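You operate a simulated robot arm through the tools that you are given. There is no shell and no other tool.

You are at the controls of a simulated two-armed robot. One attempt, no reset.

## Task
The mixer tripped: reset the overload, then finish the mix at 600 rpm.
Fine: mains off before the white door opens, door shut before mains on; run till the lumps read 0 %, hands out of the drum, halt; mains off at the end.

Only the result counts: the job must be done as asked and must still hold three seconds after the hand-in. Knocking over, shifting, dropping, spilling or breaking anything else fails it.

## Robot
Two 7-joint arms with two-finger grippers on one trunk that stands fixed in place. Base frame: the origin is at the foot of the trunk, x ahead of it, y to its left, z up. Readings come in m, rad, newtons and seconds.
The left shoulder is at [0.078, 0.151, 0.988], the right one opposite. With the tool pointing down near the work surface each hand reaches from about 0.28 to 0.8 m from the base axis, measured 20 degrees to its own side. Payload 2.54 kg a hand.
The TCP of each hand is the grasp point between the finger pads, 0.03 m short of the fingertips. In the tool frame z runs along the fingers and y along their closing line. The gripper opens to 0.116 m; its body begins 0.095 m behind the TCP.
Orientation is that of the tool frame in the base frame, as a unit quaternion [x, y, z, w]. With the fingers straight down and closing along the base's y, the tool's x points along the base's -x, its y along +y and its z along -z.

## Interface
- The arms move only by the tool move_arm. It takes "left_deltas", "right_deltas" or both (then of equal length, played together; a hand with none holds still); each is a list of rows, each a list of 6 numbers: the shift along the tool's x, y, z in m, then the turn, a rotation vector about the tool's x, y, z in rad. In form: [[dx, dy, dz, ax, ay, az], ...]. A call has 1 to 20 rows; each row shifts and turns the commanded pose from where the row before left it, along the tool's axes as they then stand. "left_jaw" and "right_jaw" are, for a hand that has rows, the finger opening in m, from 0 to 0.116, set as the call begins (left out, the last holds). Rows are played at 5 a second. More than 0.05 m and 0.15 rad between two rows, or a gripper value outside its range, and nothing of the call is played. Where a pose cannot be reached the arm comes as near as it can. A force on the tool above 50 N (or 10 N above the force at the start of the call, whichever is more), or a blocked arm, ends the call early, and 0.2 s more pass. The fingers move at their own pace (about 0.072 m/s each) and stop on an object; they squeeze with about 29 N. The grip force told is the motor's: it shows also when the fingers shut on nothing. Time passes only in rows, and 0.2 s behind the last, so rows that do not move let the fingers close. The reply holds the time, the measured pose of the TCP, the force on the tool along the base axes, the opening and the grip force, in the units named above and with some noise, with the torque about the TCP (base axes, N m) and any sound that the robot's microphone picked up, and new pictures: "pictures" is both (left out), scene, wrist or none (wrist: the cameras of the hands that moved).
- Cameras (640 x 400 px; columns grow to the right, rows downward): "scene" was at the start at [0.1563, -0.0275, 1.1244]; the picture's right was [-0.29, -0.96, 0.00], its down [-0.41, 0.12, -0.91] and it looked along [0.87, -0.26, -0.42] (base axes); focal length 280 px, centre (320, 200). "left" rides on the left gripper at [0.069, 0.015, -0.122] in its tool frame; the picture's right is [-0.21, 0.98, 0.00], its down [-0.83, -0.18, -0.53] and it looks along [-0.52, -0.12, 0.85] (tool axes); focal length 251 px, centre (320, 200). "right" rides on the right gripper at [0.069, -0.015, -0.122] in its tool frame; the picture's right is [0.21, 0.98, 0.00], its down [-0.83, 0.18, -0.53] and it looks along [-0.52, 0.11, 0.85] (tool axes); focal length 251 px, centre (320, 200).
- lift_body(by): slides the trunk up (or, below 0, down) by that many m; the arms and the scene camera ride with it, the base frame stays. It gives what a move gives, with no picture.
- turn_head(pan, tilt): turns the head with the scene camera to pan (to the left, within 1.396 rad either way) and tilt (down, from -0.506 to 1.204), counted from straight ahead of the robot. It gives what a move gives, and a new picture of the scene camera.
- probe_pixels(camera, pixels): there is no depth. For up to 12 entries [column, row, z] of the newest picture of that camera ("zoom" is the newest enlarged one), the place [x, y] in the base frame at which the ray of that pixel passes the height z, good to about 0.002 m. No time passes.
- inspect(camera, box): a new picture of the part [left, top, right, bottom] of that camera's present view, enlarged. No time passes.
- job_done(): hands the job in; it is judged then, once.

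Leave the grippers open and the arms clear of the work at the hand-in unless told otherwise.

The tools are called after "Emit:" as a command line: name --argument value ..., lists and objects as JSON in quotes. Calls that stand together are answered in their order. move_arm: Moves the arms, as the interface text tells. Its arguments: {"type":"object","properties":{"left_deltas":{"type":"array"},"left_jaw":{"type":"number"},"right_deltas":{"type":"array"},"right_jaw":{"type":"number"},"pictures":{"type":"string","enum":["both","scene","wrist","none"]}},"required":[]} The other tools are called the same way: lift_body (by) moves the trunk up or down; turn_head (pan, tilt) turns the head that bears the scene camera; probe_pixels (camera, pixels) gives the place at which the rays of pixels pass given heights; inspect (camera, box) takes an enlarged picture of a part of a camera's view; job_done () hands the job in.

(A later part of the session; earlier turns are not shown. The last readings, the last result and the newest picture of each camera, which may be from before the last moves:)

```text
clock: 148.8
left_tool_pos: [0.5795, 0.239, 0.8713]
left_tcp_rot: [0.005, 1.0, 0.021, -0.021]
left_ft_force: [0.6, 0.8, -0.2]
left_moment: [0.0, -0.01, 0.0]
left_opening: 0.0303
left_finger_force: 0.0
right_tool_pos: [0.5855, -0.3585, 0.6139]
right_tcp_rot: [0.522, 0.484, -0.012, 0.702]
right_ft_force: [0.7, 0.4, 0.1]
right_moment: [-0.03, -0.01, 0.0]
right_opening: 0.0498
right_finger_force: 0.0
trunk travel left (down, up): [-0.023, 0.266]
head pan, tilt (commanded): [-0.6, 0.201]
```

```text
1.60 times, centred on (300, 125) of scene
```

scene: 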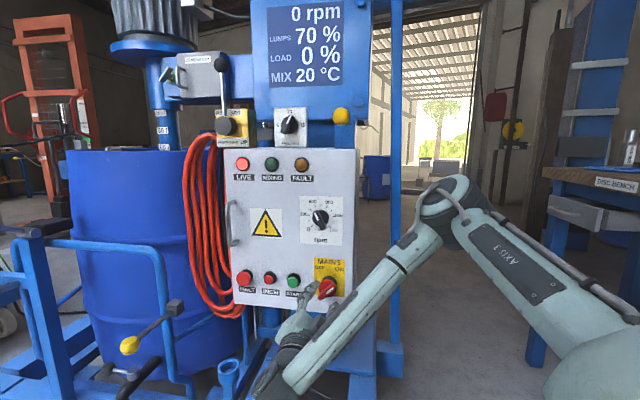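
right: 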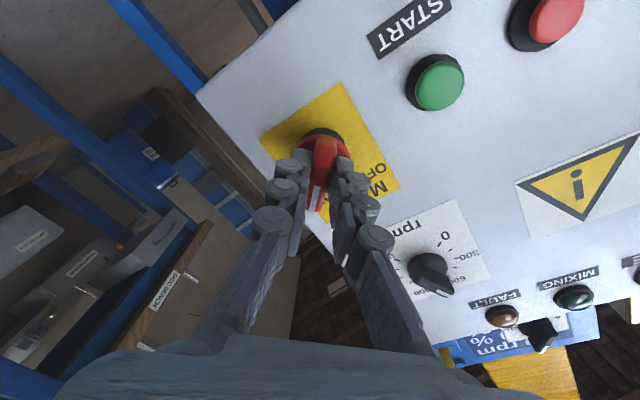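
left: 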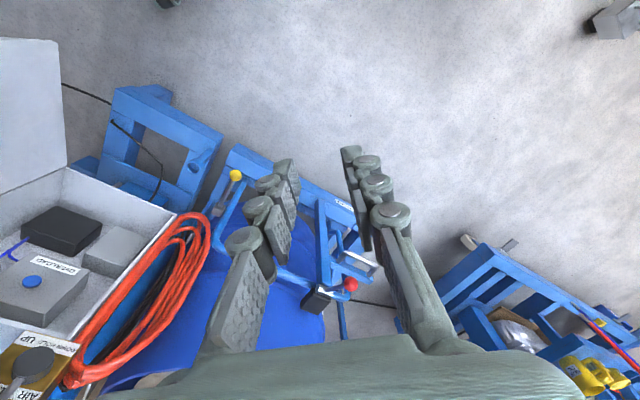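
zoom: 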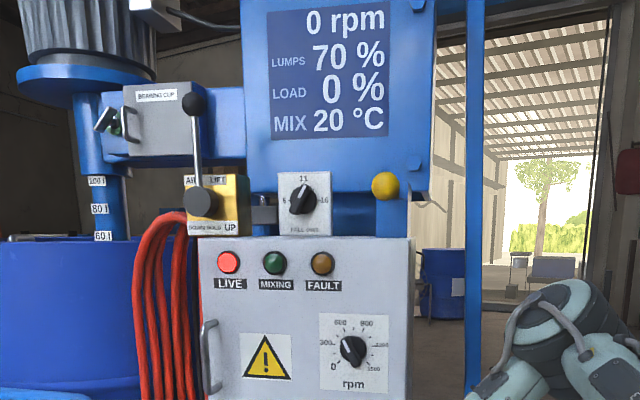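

LIVE is lit, FAULT and MIXING are dark, and the display reads 0 rpm, 70 %, 0 %, 20 °C. Before starting I'll look at the drum and its gate to be sure everything there is in order.

Emit:
turn_head --pan -0.1 --tilt 0.35

Emit:
inspect --camera "scene" --box '[150, 100, 450, 400]'

Emit:
inspect --camera "left" --box '[0, 0, 640, 400]'

```text
clock: 149.7
left_tool_pos: [0.5808, 0.2388, 0.8722]
left_tcp_rot: [0.004, 1.0, 0.021, -0.021]
left_ft_force: [-0.2, -0.2, 0.4]
left_moment: [-0.04, 0.01, -0.02]
left_opening: 0.03
left_finger_force: 0.1
right_tool_pos: [0.5845, -0.3587, 0.6144]
right_tcp_rot: [0.523, 0.485, -0.012, 0.701]
right_ft_force: [-0.3, 1.0, 0.4]
right_moment: [0.01, 0.01, -0.05]
right_opening: 0.0499
right_finger_force: 0.1
trunk travel left (down, up): [-0.023, 0.266]
head pan, tilt (commanded): [-0.099, 0.351]
```

scene: 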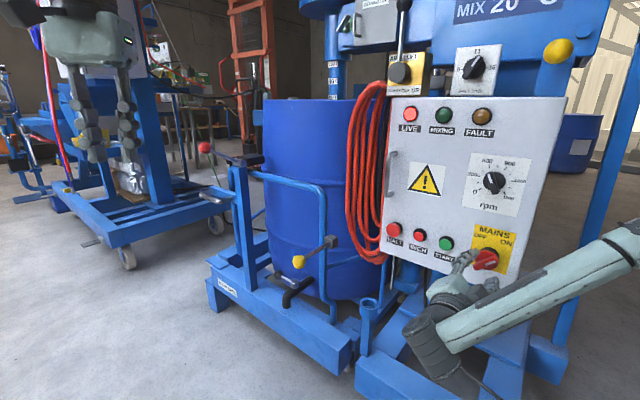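

```text
1.33 times, centred on (300, 250) of scene
```

zoom: 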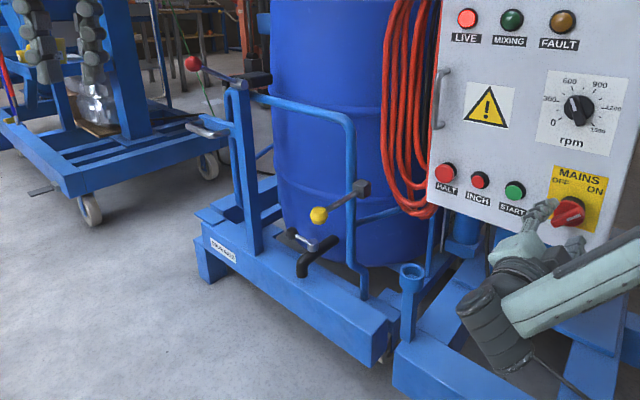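

```text
1.00 times, centred on (320, 200) of left (not enlarged: the box is as wide or as high as the picture)
```

zoom: 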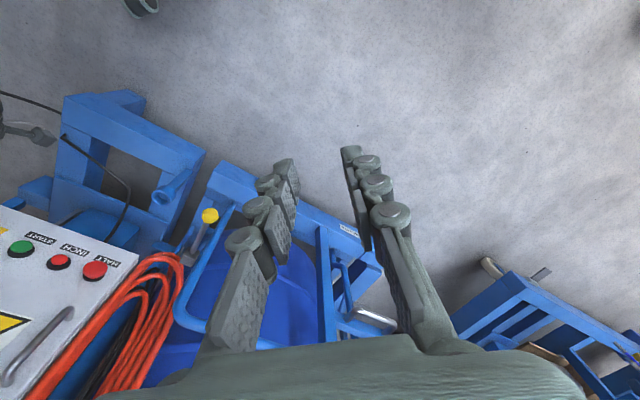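

Drum gate and clamp look closed and undisturbed. Next I'll move the right hand, closed, to just in front of START (lat 0.266, z 0.61) at yaw -33°.

Emit:
move_arm --right_deltas '[[0, 0, -0.008, 0, 0, -0.131], [0, 0, 0, 0, 0, -0.131], [0, 0, 0, 0, 0, -0.131], [0, 0, 0, 0, 0, -0.131], [0, 0, 0, 0, 0, -0.131], [0, 0, 0, 0, 0, -0.13], [0.0013, 0.0225, -0.0013, -0.087, 0, 0], [0.0013, 0.0225, 0.0007, -0.087, 0, 0], [0.0013, 0.0224, 0.0027, -0.087, 0, 0]]' --right_jaw 0.0 --pictures "both"

```text
clock: 151.7
left_tool_pos: [0.5803, 0.2398, 0.8726]
left_tcp_rot: [0.005, 1.0, 0.021, -0.021]
left_ft_force: [0.9, 0.2, -0.1]
left_moment: [0.0, -0.03, 0.04]
left_opening: 0.0299
left_finger_force: 0.0
right_tool_pos: [0.6303, -0.2858, 0.6195]
right_tcp_rot: [0.214, 0.68, -0.195, 0.674]
right_ft_force: [0.7, 0.4, 0.3]
right_moment: [-0.02, 0.0, 0.0]
right_opening: 0.0
right_finger_force: 28.6
right hand out of reach, approached as far as the arm can: row 9
trunk travel left (down, up): [-0.023, 0.266]
head pan, tilt (commanded): [-0.099, 0.351]
```

scene: 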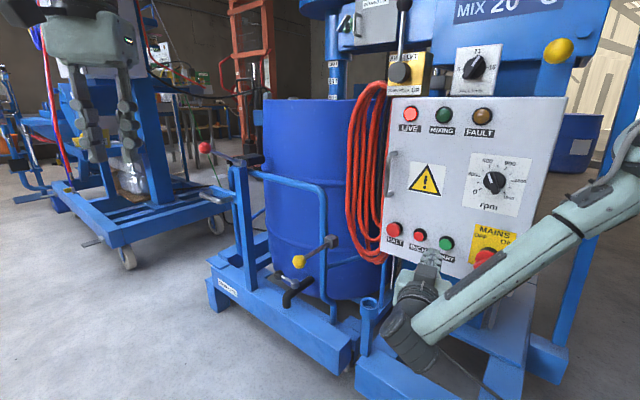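
right: 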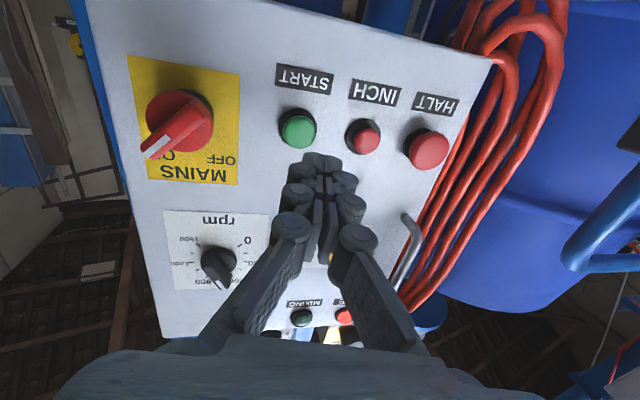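

START is at (299,129) in the wrist view: 6 mm below and 20 mm right of the tool axis, with the tips about 5.7 cm from it. I'll shift onto it and go in 35 mm.

Emit:
move_arm --right_deltas '[[0.003, -0.01, 0.005, 0, 0, 0], [0.003, -0.01, 0.01, 0, 0, 0], [0, 0, 0.01, 0, 0, 0], [0, 0, 0.01, 0, 0, 0], [0, 0, 0, 0, 0, 0]]' --pictures "both"

Emit:
inspect --camera "right" --box '[220, 60, 420, 260]'

```text
clock: 152.9
left_tool_pos: [0.58, 0.2379, 0.8728]
left_tcp_rot: [0.005, 1.0, 0.021, -0.02]
left_ft_force: [-0.6, -0.3, -0.4]
left_moment: [0.02, 0.02, 0.0]
left_opening: 0.0301
left_finger_force: 0.2
right_tool_pos: [0.6558, -0.2909, 0.6235]
right_tcp_rot: [0.214, 0.679, -0.194, 0.675]
right_ft_force: [1.2, 0.2, -0.1]
right_moment: [0.0, 0.0, -0.01]
right_opening: 0.0001
right_finger_force: 28.4
right hand out of reach, approached as far as the arm can: row 1, 2, 3
trunk travel left (down, up): [-0.023, 0.266]
head pan, tilt (commanded): [-0.099, 0.351]
```

scene: 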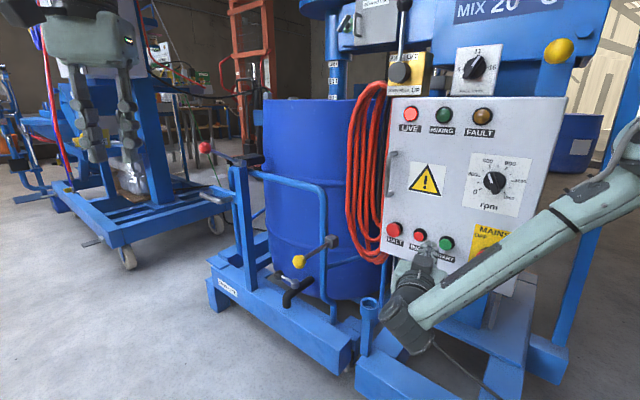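
right: 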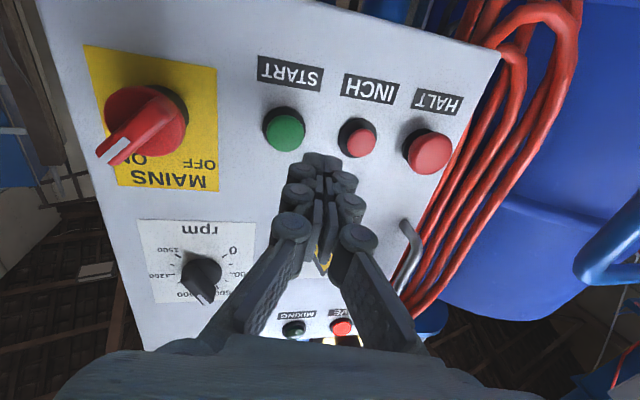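

```text
2.00 times, centred on (320, 160) of right
```

zoom: 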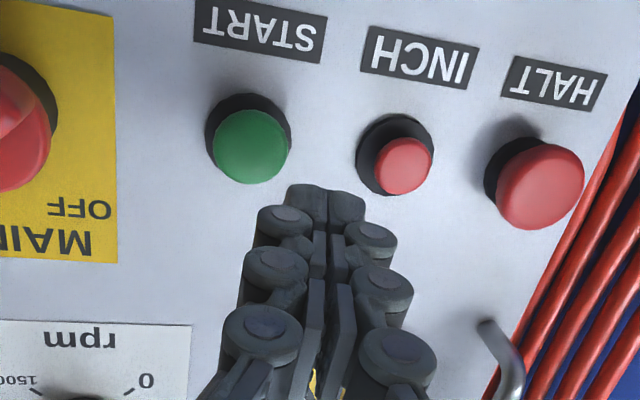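

The arm slid along its low-height limit (3 cm left of START, between START and INCH), so I won't press here. Lowering the trunk 0.02 m gives room; then I'll correct sideways.

Emit:
lift_body --by -0.02

Emit:
move_arm --right_deltas '[[-0.005, -0.01, 0, 0, 0, 0], [-0.005, -0.01, 0, 0, 0, 0], [-0.002, -0.01, 0, 0, 0, 0], [0, 0, 0, 0, 0, 0]]' --pictures "wrist"

Emit:
inspect --camera "right" --box '[220, 60, 420, 260]'

```text
clock: 153.6
left_tool_pos: [0.5805, 0.2393, 0.8522]
left_tcp_rot: [0.005, 1.0, 0.021, -0.021]
left_ft_force: [0.5, -0.3, -0.5]
left_moment: [0.02, 0.02, 0.03]
left_opening: 0.03
left_finger_force: 0.1
right_tool_pos: [0.6545, -0.2895, 0.6035]
right_tcp_rot: [0.213, 0.679, -0.193, 0.675]
right_ft_force: [-0.2, -0.1, -0.5]
right_moment: [-0.01, 0.02, 0.01]
right_opening: 0.0
right_finger_force: 28.5
trunk travel left (down, up): [-0.003, 0.286]
head pan, tilt (commanded): [-0.099, 0.351]
```

```text
clock: 154.6
left_tool_pos: [0.58, 0.2378, 0.852]
left_tcp_rot: [0.005, 1.0, 0.021, -0.021]
left_ft_force: [-0.5, 0.0, 0.1]
left_moment: [0.03, -0.02, 0.01]
left_opening: 0.0301
left_finger_force: 0.1
right_tool_pos: [0.6416, -0.2989, 0.6224]
right_tcp_rot: [0.216, 0.679, -0.196, 0.673]
right_ft_force: [0.8, -0.6, 0.2]
right_moment: [0.01, -0.01, -0.01]
right_opening: 0.0
right_finger_force: 28.7
right hand out of reach, approached as far as the arm can: row 1, 2, 3
trunk travel left (down, up): [-0.003, 0.286]
head pan, tilt (commanded): [-0.099, 0.351]
```

right: 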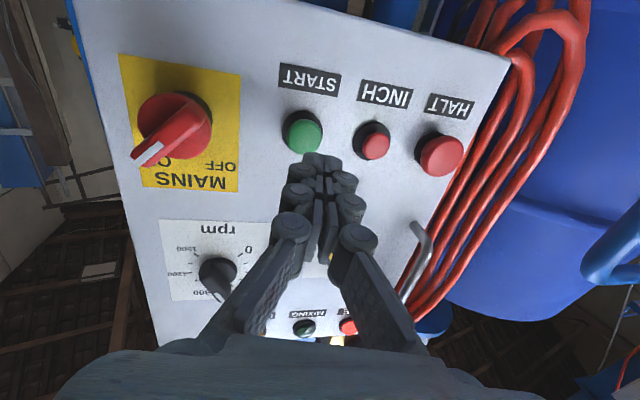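

```text
2.00 times, centred on (320, 160) of right
```

zoom: 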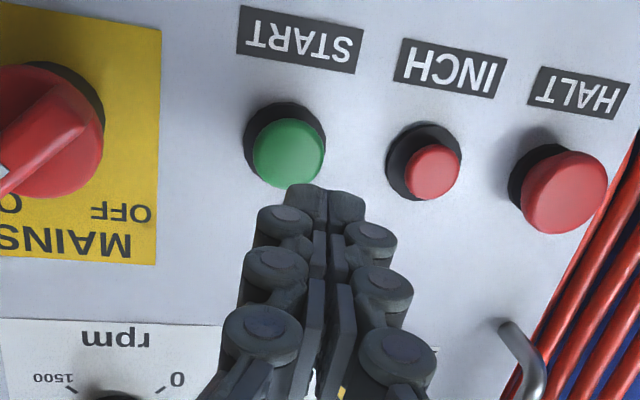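

The limit is probably the yaw at this low height. I'll turn about 6° more to the right, toward the door normal, then slide right and down onto START.

Emit:
move_arm --right_deltas '[[0, 0, 0, 0.05, 0, 0], [0, 0, 0, 0.05, 0, 0], [0.002, -0.005, 0, 0, 0, 0], [0, 0, 0, 0, 0, 0]]' --pictures "wrist"

Emit:
inspect --camera "right" --box '[220, 60, 420, 260]'

```text
clock: 155.6
left_tool_pos: [0.5806, 0.2392, 0.8529]
left_tcp_rot: [0.004, 1.0, 0.021, -0.021]
left_ft_force: [0.0, 0.3, -0.9]
left_moment: [-0.02, 0.02, -0.01]
left_opening: 0.0298
left_finger_force: 0.1
right_tool_pos: [0.6377, -0.3026, 0.6182]
right_tcp_rot: [0.247, 0.668, -0.228, 0.664]
right_ft_force: [0.0, -0.1, 0.2]
right_moment: [0.02, 0.0, -0.02]
right_opening: 0.0
right_finger_force: 28.7
trunk travel left (down, up): [-0.003, 0.286]
head pan, tilt (commanded): [-0.099, 0.351]
```

right: 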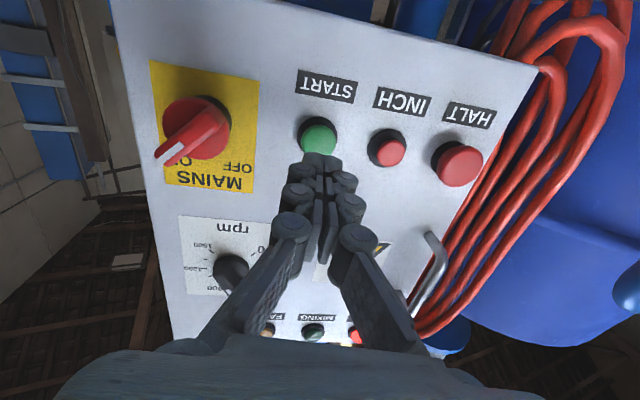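

```text
2.00 times, centred on (320, 160) of right
```

zoom: 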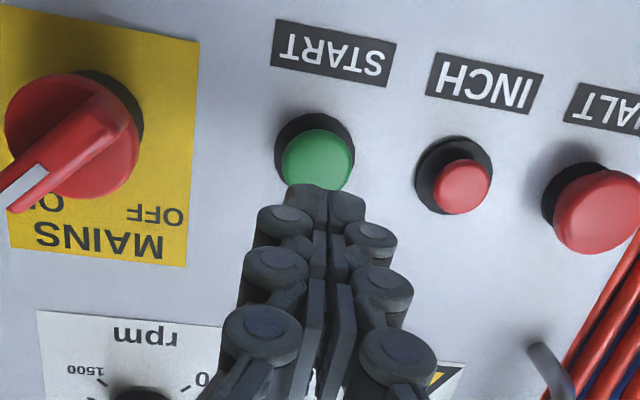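

START is now straight ahead (6.5 mm down, 3 mm right, 3.75 cm to touch). I'll aim the head so that the display is in view, then press.

Emit:
turn_head --pan -0.5 --tilt 0.15

Emit:
move_arm --right_deltas '[[0.0033, -0.0015, 0.01, 0, 0, 0], [0.0032, -0.0015, 0.01, 0, 0, 0], [0, 0, 0.008, 0, 0, 0]]' --pictures "wrist"

Emit:
inspect --camera "right" --box '[220, 60, 420, 260]'

```text
clock: 156.5
left_tool_pos: [0.5803, 0.2388, 0.8521]
left_tcp_rot: [0.005, 1.0, 0.021, -0.021]
left_ft_force: [-1.3, 0.9, 0.1]
left_moment: [0.02, -0.01, 0.0]
left_opening: 0.0298
left_finger_force: 0.2
right_tool_pos: [0.6389, -0.3024, 0.6177]
right_tcp_rot: [0.246, 0.669, -0.228, 0.664]
right_ft_force: [0.2, -0.4, -0.3]
right_moment: [0.01, 0.02, 0.03]
right_opening: 0.0
right_finger_force: 28.4
trunk travel left (down, up): [-0.003, 0.286]
head pan, tilt (commanded): [-0.499, 0.15]
```

scene: 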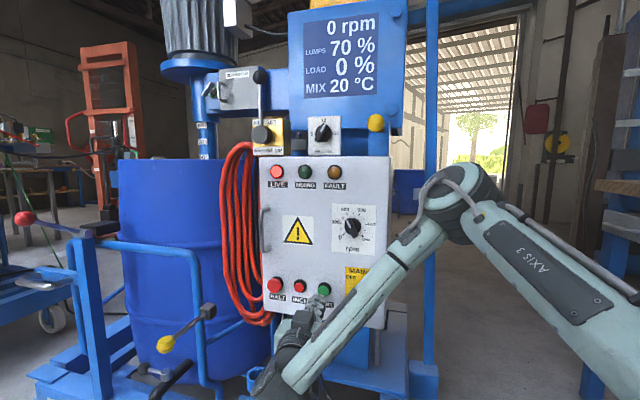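

```text
clock: 157.3
left_tool_pos: [0.5802, 0.2387, 0.8535]
left_tcp_rot: [0.005, 1.0, 0.021, -0.021]
left_ft_force: [0.5, -0.3, 0.0]
left_moment: [-0.02, 0.0, -0.03]
left_opening: 0.0297
left_finger_force: 0.1
right_tool_pos: [0.6589, -0.3217, 0.6107]
right_tcp_rot: [0.247, 0.669, -0.227, 0.664]
right_ft_force: [0.6, 0.6, 0.5]
right_moment: [0.02, 0.01, -0.01]
right_opening: 0.0
right_finger_force: 28.7
trunk travel left (down, up): [-0.003, 0.286]
head pan, tilt (commanded): [-0.499, 0.15]
```

right: 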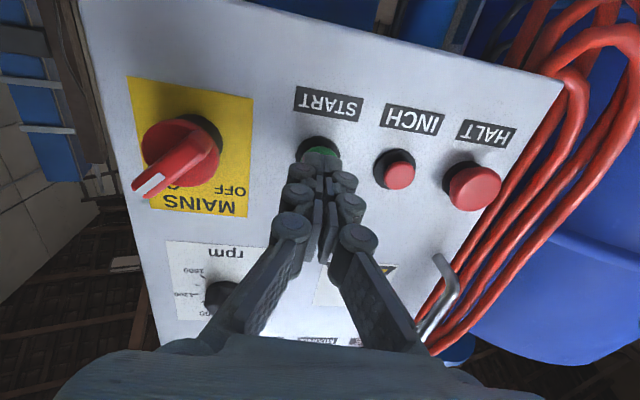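

```text
2.00 times, centred on (320, 160) of right
```

zoom: 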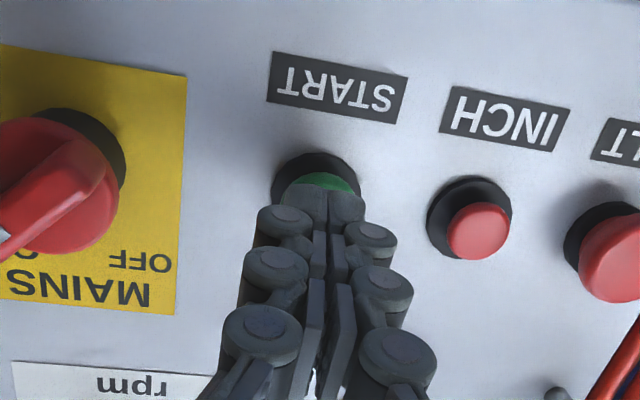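

The tips cover START with about 1 cm to go. Pressing.

Emit:
move_arm --right_deltas '[[0, 0, 0.006, 0, 0, 0], [0, 0, 0.004, 0, 0, 0], [0, 0, 0.004, 0, 0, 0], [0, 0, 0.003, 0, 0, 0]]' --pictures "scene"

```text
clock: 158.3
left_tool_pos: [0.5807, 0.2394, 0.8524]
left_tcp_rot: [0.004, 1.0, 0.021, -0.021]
left_ft_force: [-0.5, 0.5, -0.4]
left_moment: [-0.02, 0.02, 0.01]
left_opening: 0.0296
left_finger_force: 0.0
right_tool_pos: [0.6715, -0.334, 0.6104]
right_tcp_rot: [0.246, 0.669, -0.227, 0.664]
right_ft_force: [-4.2, 2.0, -0.2]
right_moment: [-0.05, -0.02, -0.04]
right_opening: 0.0005
right_finger_force: 28.8
trunk travel left (down, up): [-0.003, 0.286]
head pan, tilt (commanded): [-0.499, 0.15]
heard: click
```

scene: 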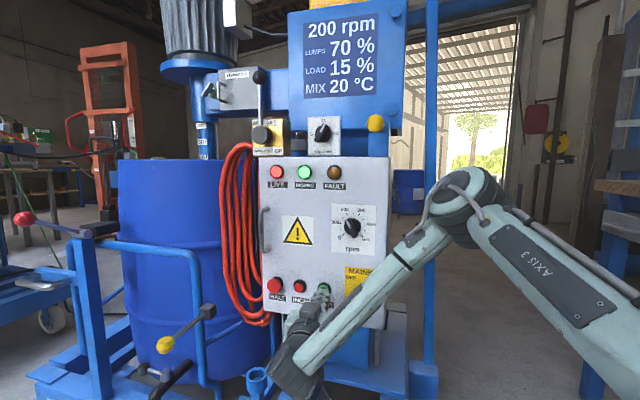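

Click: MIXING is lit, 200 rpm and rising, load 15 %. I'll back off START a few centimetres and watch the readout.

Emit:
move_arm --right_deltas '[[0, 0, -0.01, 0, 0, 0], [0, 0, -0.01, 0, 0, 0], [0, 0, -0.01, 0, 0, 0], [0, 0, 0, 0, 0, 0]]' --pictures "scene"

Emit:
inspect --camera "scene" --box '[260, 0, 430, 110]'

```text
clock: 159.3
left_tool_pos: [0.5801, 0.2392, 0.8527]
left_tcp_rot: [0.004, 1.0, 0.021, -0.021]
left_ft_force: [0.7, -0.5, -0.6]
left_moment: [0.0, 0.02, 0.04]
left_opening: 0.0302
left_finger_force: 0.0
right_tool_pos: [0.6474, -0.3137, 0.6122]
right_tcp_rot: [0.247, 0.668, -0.229, 0.663]
right_ft_force: [0.6, -0.5, -0.8]
right_moment: [-0.02, -0.02, -0.01]
right_opening: 0.0003
right_finger_force: 28.9
trunk travel left (down, up): [-0.003, 0.286]
head pan, tilt (commanded): [-0.499, 0.15]
```

scene: 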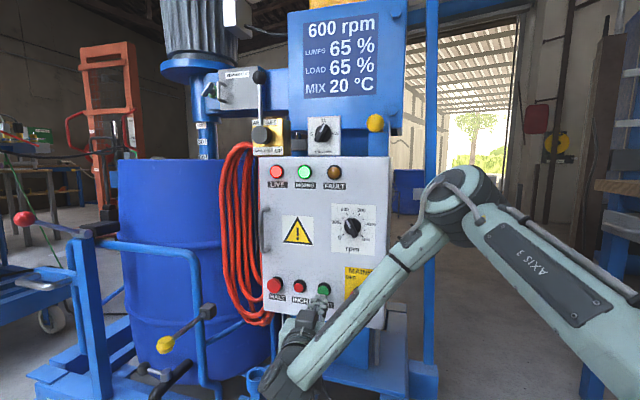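

```text
3.64 times, centred on (345, 55) of scene
```

zoom: 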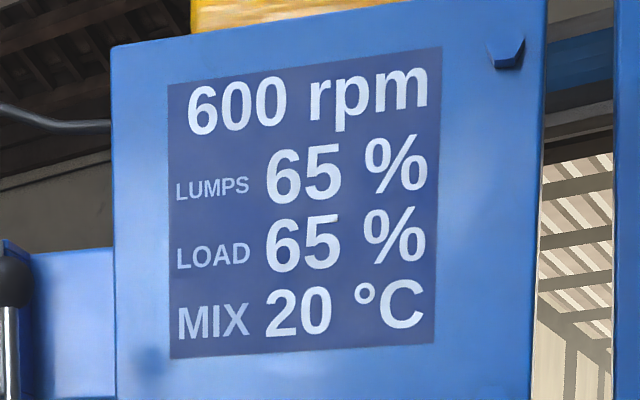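

Exactly 600 rpm, load 65 %, lumps falling (65 %). While it runs I'll bring the right hand in front of HALT (about (0.773,-0.259,0.611)), staying clear of INCH.

Emit:
move_arm --right_deltas '[[0, 0.0222, -0.0022, -0.0286, 0, 0], [0, 0.0222, -0.0015, -0.0286, 0, 0], [0, 0.0223, -0.0007, -0.0286, 0, 0], [0, 0.0223, -0.0001, -0.0286, 0, 0], [0, 0.0223, 0.0005, -0.0286, 0, 0]]' --pictures "both"

Emit:
inspect --camera "scene" --box '[260, 0, 430, 110]'

```text
clock: 160.5
left_tool_pos: [0.5803, 0.2382, 0.8528]
left_tcp_rot: [0.005, 1.0, 0.021, -0.021]
left_ft_force: [-0.4, 0.1, -0.2]
left_moment: [0.04, 0.03, 0.01]
left_opening: 0.0301
left_finger_force: 0.1
right_tool_pos: [0.7093, -0.2224, 0.6147]
right_tcp_rot: [0.198, 0.683, -0.179, 0.679]
right_ft_force: [0.0, -1.1, 0.2]
right_moment: [0.02, 0.0, 0.04]
right_opening: 0.0001
right_finger_force: 28.6
trunk travel left (down, up): [-0.003, 0.286]
head pan, tilt (commanded): [-0.499, 0.15]
```

scene: 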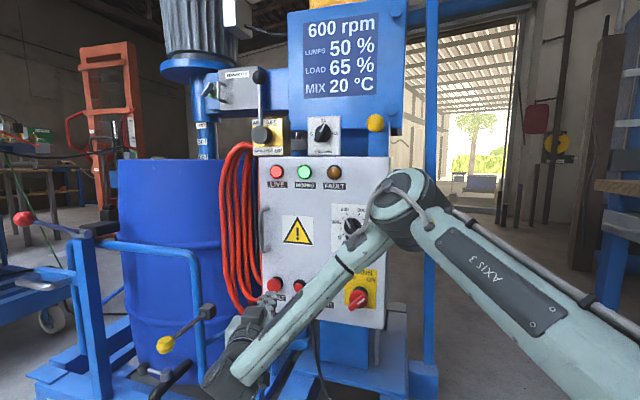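
right: 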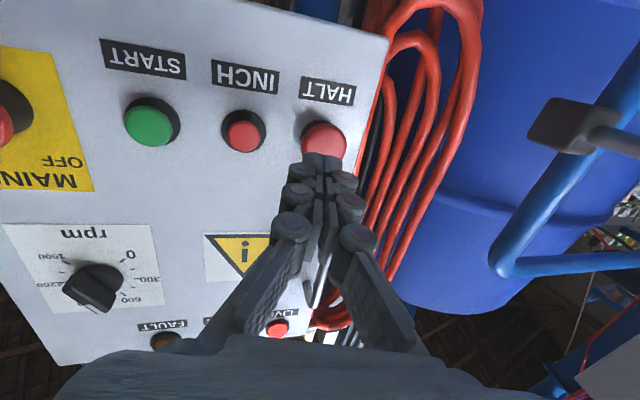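

```text
3.64 times, centred on (345, 55) of scene
```

zoom: 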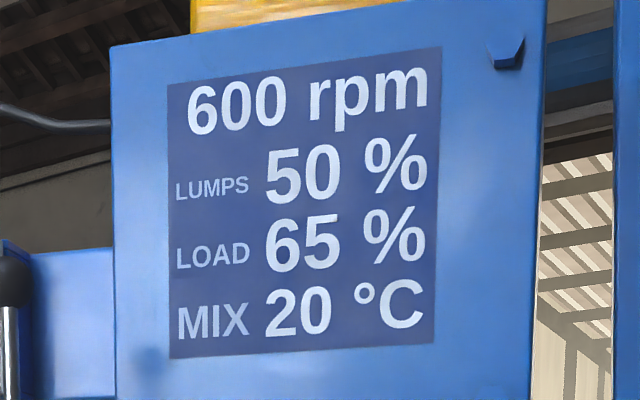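

Steady 600 rpm, lumps 50 %. HALT is straight ahead at (324,140). I'll move to 2 cm short of it and let time pass.

Emit:
move_arm --right_deltas '[[0.0025, 0.0008, 0.008, 0, 0, 0], [0.0025, 0.0008, 0.008, 0, 0, 0], [0, 0, 0.007, 0, 0, 0], [0, 0, 0, 0, 0, 0], [0, 0, 0, 0, 0, 0], [0, 0, 0, 0, 0, 0], [0, 0, 0, 0, 0, 0], [0, 0, 0, 0, 0, 0], [0, 0, 0, 0, 0, 0], [0, 0, 0, 0, 0, 0]]' --pictures "both"

Emit:
inspect --camera "scene" --box '[260, 0, 430, 110]'

Emit:
inspect --camera "right" --box '[220, 60, 420, 260]'

```text
clock: 162.7
left_tool_pos: [0.5801, 0.2397, 0.8523]
left_tcp_rot: [0.006, 1.0, 0.022, -0.021]
left_ft_force: [0.3, 0.6, -0.4]
left_moment: [0.01, -0.03, 0.01]
left_opening: 0.0298
left_finger_force: 0.1
right_tool_pos: [0.7314, -0.2319, 0.6092]
right_tcp_rot: [0.199, 0.683, -0.18, 0.679]
right_ft_force: [0.0, -0.6, 0.0]
right_moment: [0.01, 0.02, -0.02]
right_opening: 0.0002
right_finger_force: 28.7
trunk travel left (down, up): [-0.003, 0.286]
head pan, tilt (commanded): [-0.499, 0.15]
```

scene: 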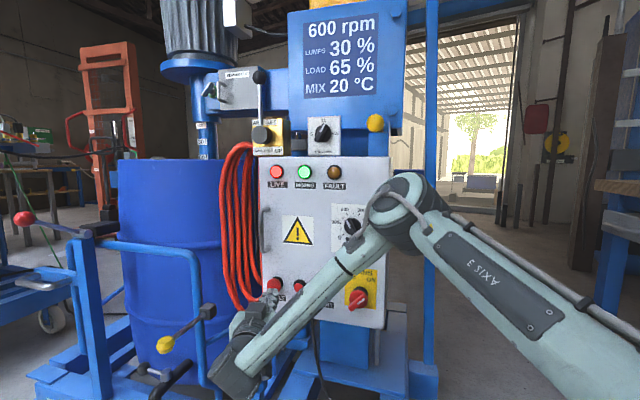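
right: 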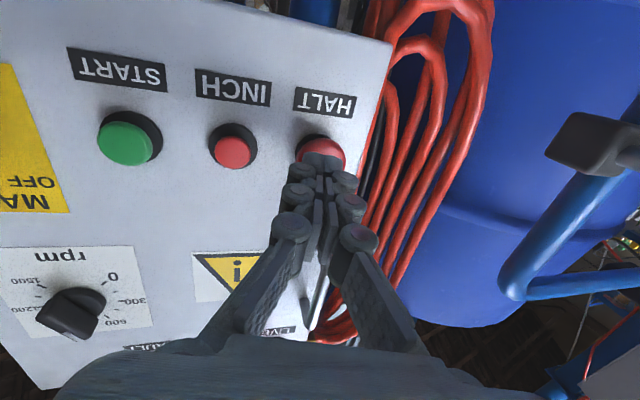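

```text
3.64 times, centred on (345, 55) of scene
```

zoom: 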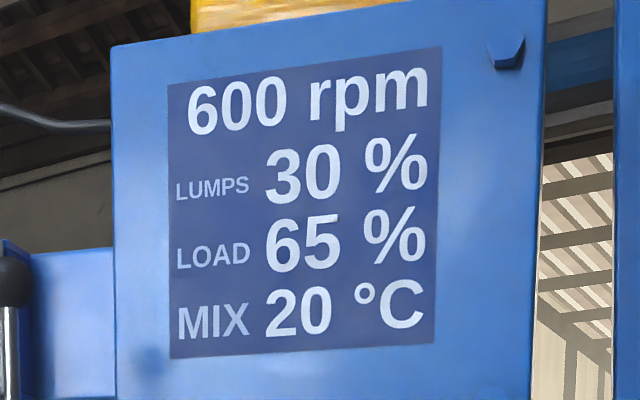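

```text
2.00 times, centred on (320, 160) of right
```

zoom: 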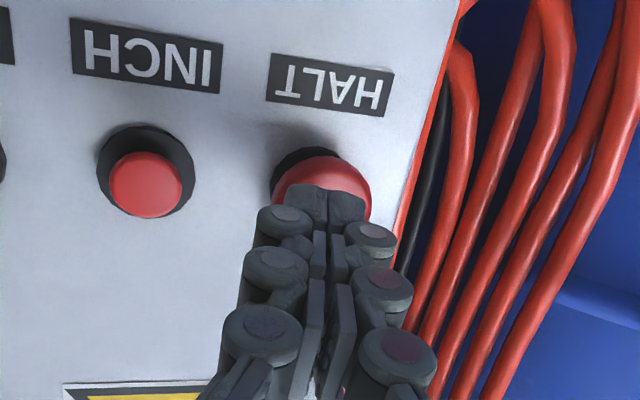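

Lumps 30 % and falling about 9 % per second. Waiting 3 s with the hand still.

Emit:
move_arm --right_deltas '[[0, 0, 0, 0, 0, 0], [0, 0, 0, 0, 0, 0], [0, 0, 0, 0, 0, 0], [0, 0, 0, 0, 0, 0], [0, 0, 0, 0, 0, 0], [0, 0, 0, 0, 0, 0], [0, 0, 0, 0, 0, 0], [0, 0, 0, 0, 0, 0], [0, 0, 0, 0, 0, 0], [0, 0, 0, 0, 0, 0], [0, 0, 0, 0, 0, 0], [0, 0, 0, 0, 0, 0], [0, 0, 0, 0, 0, 0], [0, 0, 0, 0, 0, 0]]' --pictures "scene"

Emit:
inspect --camera "scene" --box '[260, 0, 430, 110]'

```text
clock: 165.7
left_tool_pos: [0.5803, 0.2384, 0.8527]
left_tcp_rot: [0.005, 1.0, 0.021, -0.021]
left_ft_force: [0.3, -0.2, 0.6]
left_moment: [-0.01, 0.01, -0.01]
left_opening: 0.0297
left_finger_force: 0.1
right_tool_pos: [0.7307, -0.2317, 0.6097]
right_tcp_rot: [0.199, 0.683, -0.18, 0.679]
right_ft_force: [-0.4, 0.1, -0.5]
right_moment: [0.03, 0.01, -0.02]
right_opening: 0.0
right_finger_force: 29.1
trunk travel left (down, up): [-0.003, 0.286]
head pan, tilt (commanded): [-0.499, 0.15]
```

scene: 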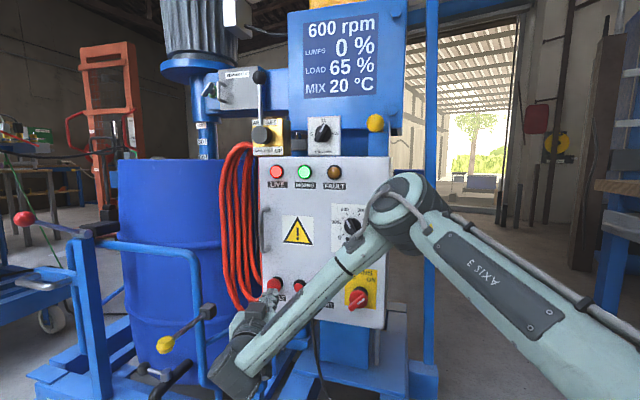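

```text
3.64 times, centred on (345, 55) of scene
```

zoom: 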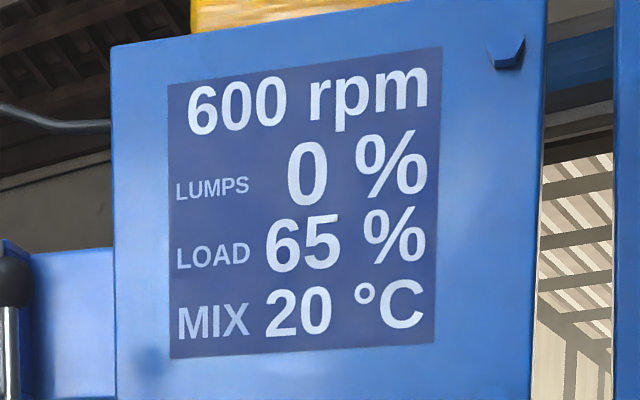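

Lumps read 0 %. Now pressing HALT.

Emit:
move_arm --right_deltas '[[0, 0, 0.008, 0, 0, 0], [0, 0, 0.006, 0, 0, 0], [0, 0, 0.005, 0, 0, 0], [0, 0, 0.004, 0, 0, 0], [0, 0, 0.003, 0, 0, 0]]' --pictures "scene"

```text
clock: 166.9
left_tool_pos: [0.5797, 0.2395, 0.8536]
left_tcp_rot: [0.005, 1.0, 0.022, -0.02]
left_ft_force: [-0.3, -0.7, -0.3]
left_moment: [0.0, 0.02, 0.0]
left_opening: 0.03
left_finger_force: 0.1
right_tool_pos: [0.7515, -0.2452, 0.6073]
right_tcp_rot: [0.198, 0.684, -0.179, 0.679]
right_ft_force: [-22.4, 7.7, 0.3]
right_moment: [-0.08, -0.08, -0.32]
right_opening: 0.0001
right_finger_force: 28.7
trunk travel left (down, up): [-0.003, 0.286]
head pan, tilt (commanded): [-0.499, 0.15]
heard: click
```

scene: 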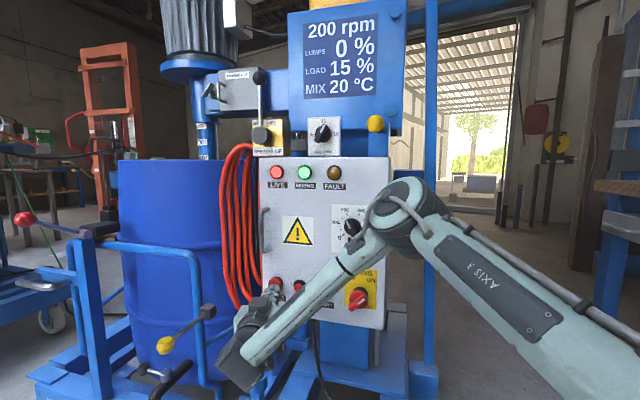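

Click: the mixer is running down (200 rpm). I'll release HALT, back off and retrace toward MAINS while it stops.

Emit:
move_arm --right_deltas '[[0, 0, -0.015, 0, 0, 0], [0, 0, -0.015, 0, 0, 0], [-0.002, 0, -0.02, 0, 0, 0], [-0.002, -0.0223, -0.0005, 0.0286, 0, 0], [-0.002, -0.0223, 0.0001, 0.0286, 0, 0], [0, -0.0223, 0.0007, 0.0286, 0, 0], [0, -0.0222, 0.0015, 0.0286, 0, 0], [0, -0.0222, 0.0022, 0.0286, 0, 0], [0, -0.0252, -0.0093, 0.05, 0, 0], [0, -0.0256, -0.008, 0.05, 0, 0], [0, -0.026, -0.0066, 0.05, 0, 0]]' --pictures "both"

Emit:
inspect --camera "scene" --box '[240, 0, 430, 320]'

```text
clock: 169.3
left_tool_pos: [0.5804, 0.2383, 0.8513]
left_tcp_rot: [0.005, 1.0, 0.021, -0.021]
left_ft_force: [0.8, -0.4, 0.2]
left_moment: [0.02, 0.05, 0.03]
left_opening: 0.0299
left_finger_force: 0.0
right_tool_pos: [0.5827, -0.355, 0.6129]
right_tcp_rot: [0.296, 0.65, -0.277, 0.643]
right_ft_force: [0.0, 0.9, -0.2]
right_moment: [-0.02, -0.03, 0.0]
right_opening: 0.0001
right_finger_force: 28.2
trunk travel left (down, up): [-0.003, 0.286]
head pan, tilt (commanded): [-0.499, 0.15]
```

scene: 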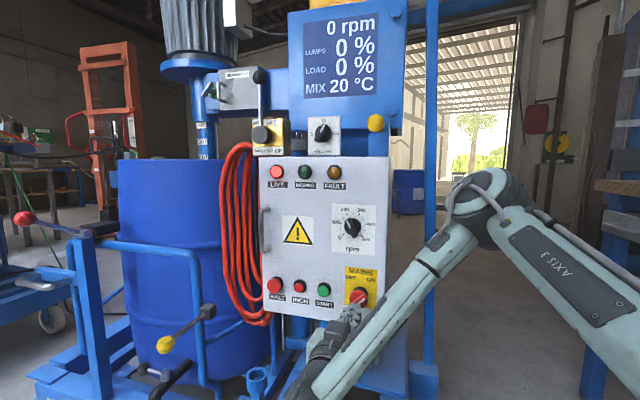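
right: 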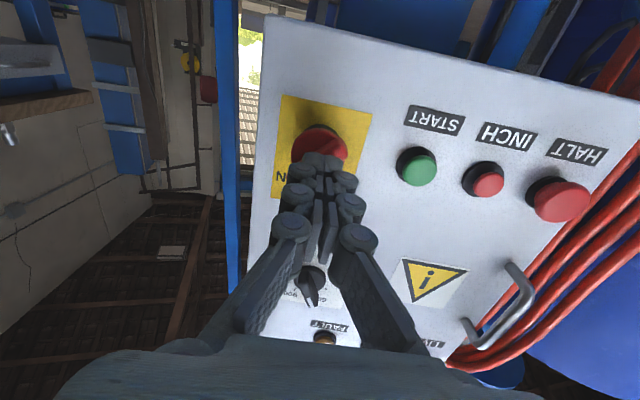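

```text
1.25 times, centred on (335, 160) of scene
```

zoom: 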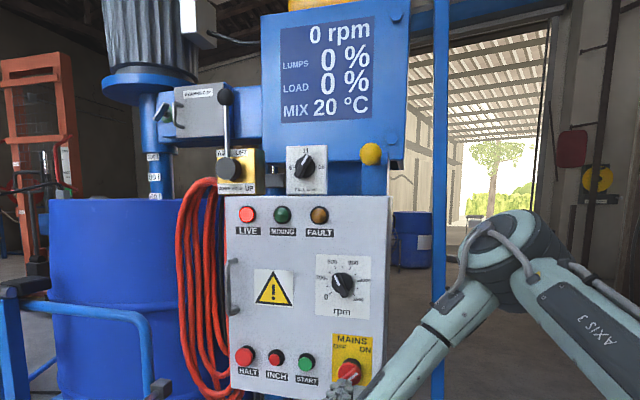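

Stopped: 0 rpm, lumps 0 %, load 0 %. Now MAINS off: open the jaw to 0.06 and roll +45° to match the bar at ON.

Emit:
move_arm --right_deltas '[[0, 0, 0, 0, 0, 0.131], [0, 0, 0, 0, 0, 0.131], [0, 0, 0, 0, 0, 0.131], [0, 0, 0, 0, 0, 0.131], [0, 0, 0, 0, 0, 0.131], [0, 0, 0, 0, 0, 0.13]]' --right_jaw 0.06 --pictures "wrist"

Emit:
inspect --camera "right" --box '[220, 60, 420, 260]'

```text
clock: 170.7
left_tool_pos: [0.5809, 0.2392, 0.8524]
left_tcp_rot: [0.005, 1.0, 0.021, -0.021]
left_ft_force: [-0.5, 0.1, 0.1]
left_moment: [-0.01, -0.02, 0.02]
left_opening: 0.0299
left_finger_force: 0.2
right_tool_pos: [0.5816, -0.3553, 0.6108]
right_tcp_rot: [0.523, 0.486, -0.009, 0.7]
right_ft_force: [-0.8, -0.3, 0.1]
right_moment: [0.0, -0.01, 0.01]
right_opening: 0.0601
right_finger_force: 0.1
trunk travel left (down, up): [-0.003, 0.286]
head pan, tilt (commanded): [-0.499, 0.15]
```

right: 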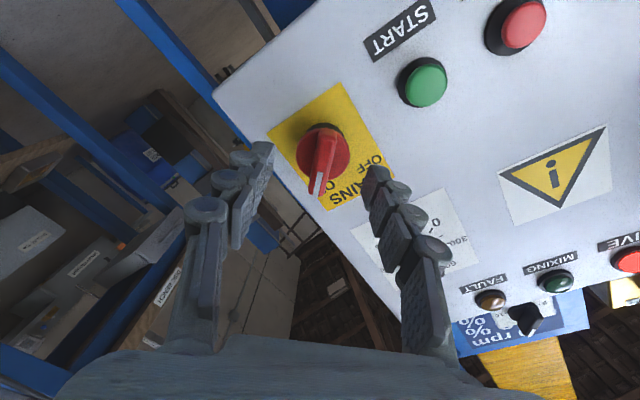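

```text
2.00 times, centred on (320, 160) of right
```

zoom: 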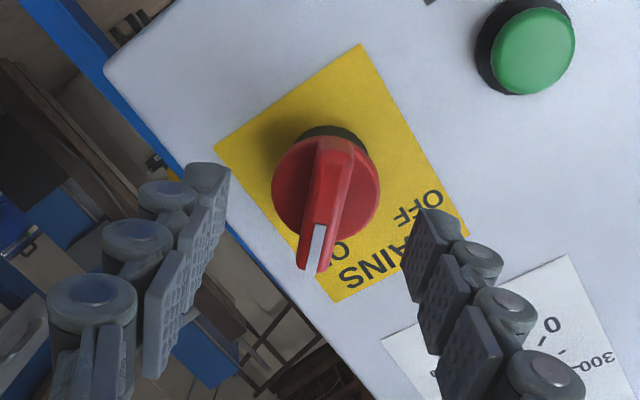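

Knob within 3 mm of the axis. A small shift, then 25 mm forward and grip.

Emit:
move_arm --right_deltas '[[-0.002, 0.002, 0.005, 0, 0, 0], [0, 0, 0.01, 0, 0, 0], [0, 0, 0.01, 0, 0, 0], [0, 0, 0, 0, 0, 0]]' --right_jaw 0.05 --pictures "wrist"

Emit:
move_arm --right_deltas '[[0, 0, 0, 0, 0, 0], [0, 0, 0, 0, 0, 0], [0, 0, 0, 0, 0, 0], [0, 0, 0, 0, 0, 0]]' --right_jaw 0.0 --pictures "none"

```text
clock: 171.7
left_tool_pos: [0.5804, 0.2387, 0.8535]
left_tcp_rot: [0.005, 1.0, 0.021, -0.022]
left_ft_force: [-0.1, 0.1, 0.5]
left_moment: [0.04, -0.03, -0.03]
left_opening: 0.03
left_finger_force: 0.1
right_tool_pos: [0.5991, -0.3751, 0.6133]
right_tcp_rot: [0.522, 0.487, -0.009, 0.701]
right_ft_force: [-0.2, 0.0, -0.1]
right_moment: [0.03, -0.01, -0.02]
right_opening: 0.05
right_finger_force: 0.1
trunk travel left (down, up): [-0.003, 0.286]
head pan, tilt (commanded): [-0.499, 0.15]
```

right: 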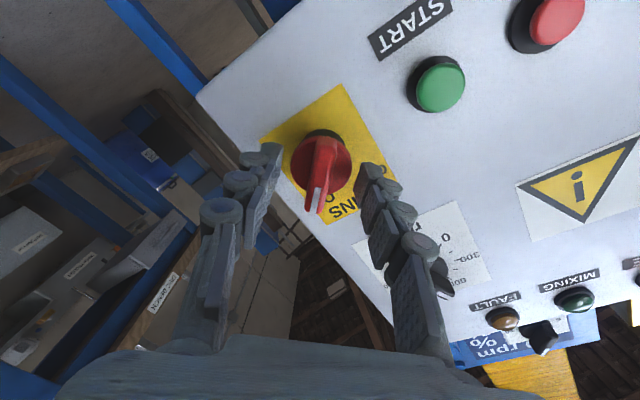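

```text
clock: 172.7
left_tool_pos: [0.5807, 0.2393, 0.8526]
left_tcp_rot: [0.005, 1.0, 0.022, -0.02]
left_ft_force: [0.2, -0.1, 1.1]
left_moment: [-0.03, 0.02, 0.0]
left_opening: 0.0301
left_finger_force: 0.0
right_tool_pos: [0.5995, -0.3743, 0.6143]
right_tcp_rot: [0.521, 0.487, -0.009, 0.701]
right_ft_force: [3.0, -0.8, 2.0]
right_moment: [-0.71, 0.17, 0.58]
right_opening: 0.0128
right_finger_force: 40.1
trunk travel left (down, up): [-0.003, 0.286]
head pan, tilt (commanded): [-0.499, 0.15]
```

Gripped (0.0128 m). Turning counter-clockwise to OFF, first half.

Emit:
move_arm --right_deltas '[[0, 0, 0, 0, 0, -0.131], [0, 0, 0, 0, 0, -0.131], [0, 0, 0, 0, 0, -0.131], [0, 0, 0, 0, 0, -0.131], [0, 0, 0, 0, 0, -0.131], [0, 0, 0, 0, 0, -0.131]]' --pictures "none"

```text
clock: 174.1
left_tool_pos: [0.5807, 0.2386, 0.853]
left_tcp_rot: [0.005, 1.0, 0.021, -0.021]
left_ft_force: [0.0, -0.2, 0.2]
left_moment: [-0.03, -0.02, 0.03]
left_opening: 0.0302
left_finger_force: 0.2
right_tool_pos: [0.5981, -0.3746, 0.6138]
right_tcp_rot: [0.294, 0.65, -0.279, 0.642]
right_ft_force: [-3.3, -7.5, 0.2]
right_moment: [-0.65, -0.65, 0.43]
right_opening: 0.0133
right_finger_force: 39.8
trunk travel left (down, up): [-0.003, 0.286]
head pan, tilt (commanded): [-0.499, 0.15]
```

Emit:
move_arm --right_deltas '[[0, 0, 0, 0, 0, -0.131], [0, 0, 0, 0, 0, -0.131], [0, 0, 0, 0, 0, -0.131], [0, 0, 0, 0, 0, -0.131], [0, 0, 0, 0, 0, -0.131], [0, 0, 0, 0, 0, -0.131], [0, 0, 0, 0, 0, 0]]' --pictures "both"

Emit:
inspect --camera "right" --box '[220, 60, 420, 260]'

```text
clock: 175.7
left_tool_pos: [0.5793, 0.2394, 0.8542]
left_tcp_rot: [0.005, 1.0, 0.021, -0.02]
left_ft_force: [1.1, 0.3, 0.5]
left_moment: [0.0, 0.01, 0.01]
left_opening: 0.0299
left_finger_force: 0.0
right_tool_pos: [0.5981, -0.3745, 0.613]
right_tcp_rot: [0.025, 0.713, -0.505, 0.486]
right_ft_force: [-19.5, -19.8, 2.0]
right_moment: [-0.23, -0.22, 0.07]
right_opening: 0.0125
right_finger_force: 39.4
trunk travel left (down, up): [-0.003, 0.286]
head pan, tilt (commanded): [-0.499, 0.15]
```

scene: 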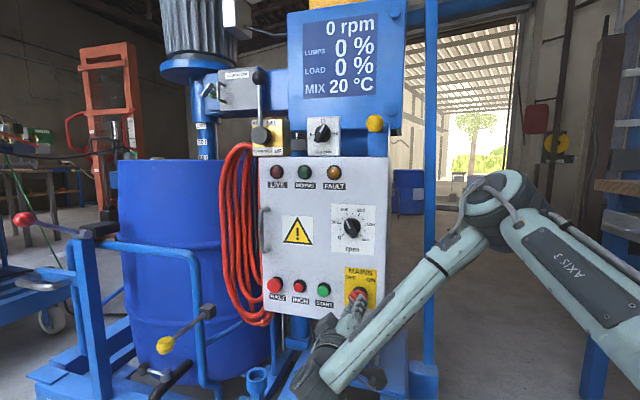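
right: 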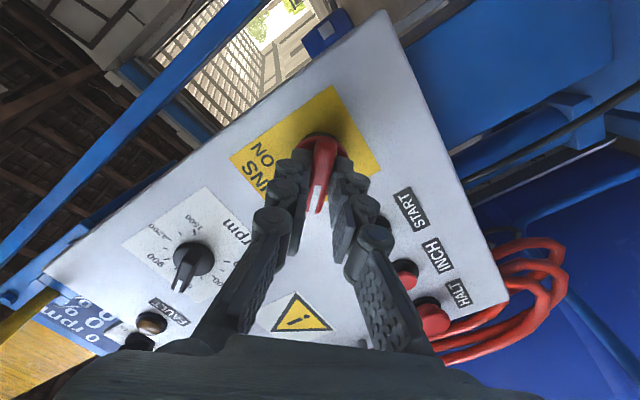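

```text
2.00 times, centred on (320, 160) of right
```

zoom: 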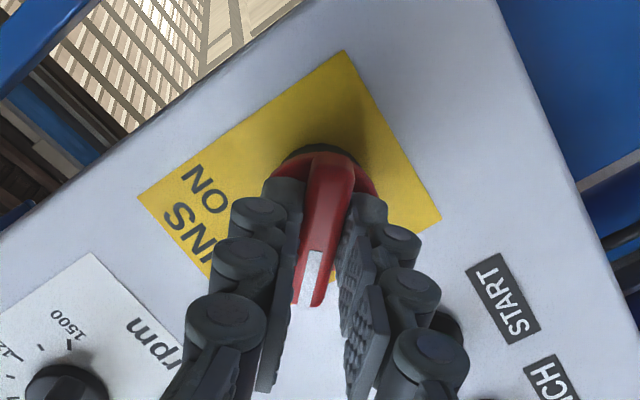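

LIVE is dark and the bar is at OFF. Releasing and backing out.

Emit:
move_arm --right_deltas '[[0, 0, 0, 0, 0, 0], [0, 0, 0, 0, 0, 0], [0, 0, -0.008, 0, 0, 0], [0, 0, -0.01, 0, 0, 0], [0, 0, -0.01, 0, 0, 0]]' --right_jaw 0.05 --pictures "both"

Emit:
inspect --camera "right" --box '[220, 60, 420, 260]'

```text
clock: 176.9
left_tool_pos: [0.5803, 0.2397, 0.8523]
left_tcp_rot: [0.005, 1.0, 0.021, -0.021]
left_ft_force: [0.7, 0.2, 1.0]
left_moment: [-0.01, 0.0, -0.01]
left_opening: 0.0301
left_finger_force: 0.1
right_tool_pos: [0.579, -0.3527, 0.6156]
right_tcp_rot: [0.024, 0.713, -0.503, 0.488]
right_ft_force: [0.3, 0.1, -0.7]
right_moment: [0.04, -0.04, -0.02]
right_opening: 0.0498
right_finger_force: 0.0
trunk travel left (down, up): [-0.003, 0.286]
head pan, tilt (commanded): [-0.499, 0.15]
```

scene: 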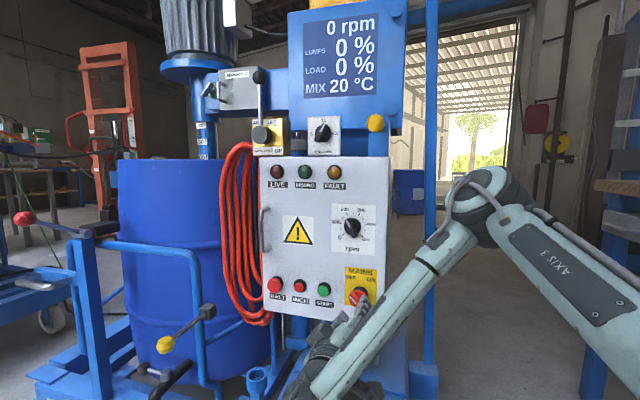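
right: 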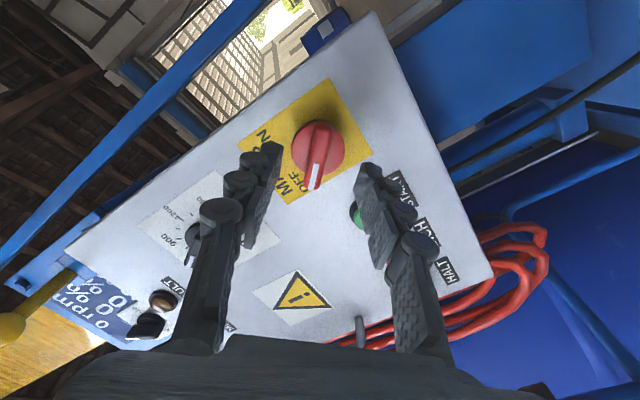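

```text
2.00 times, centred on (320, 160) of right
```

zoom: 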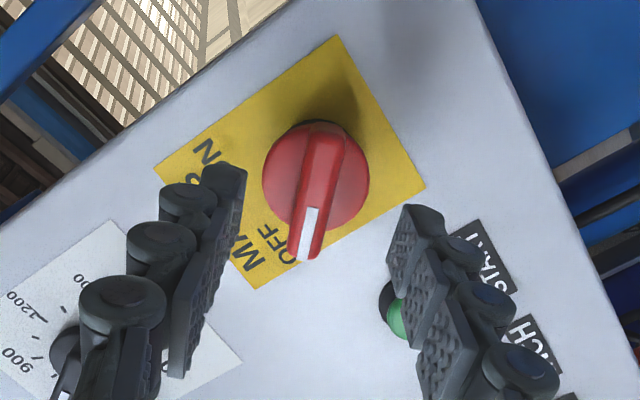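

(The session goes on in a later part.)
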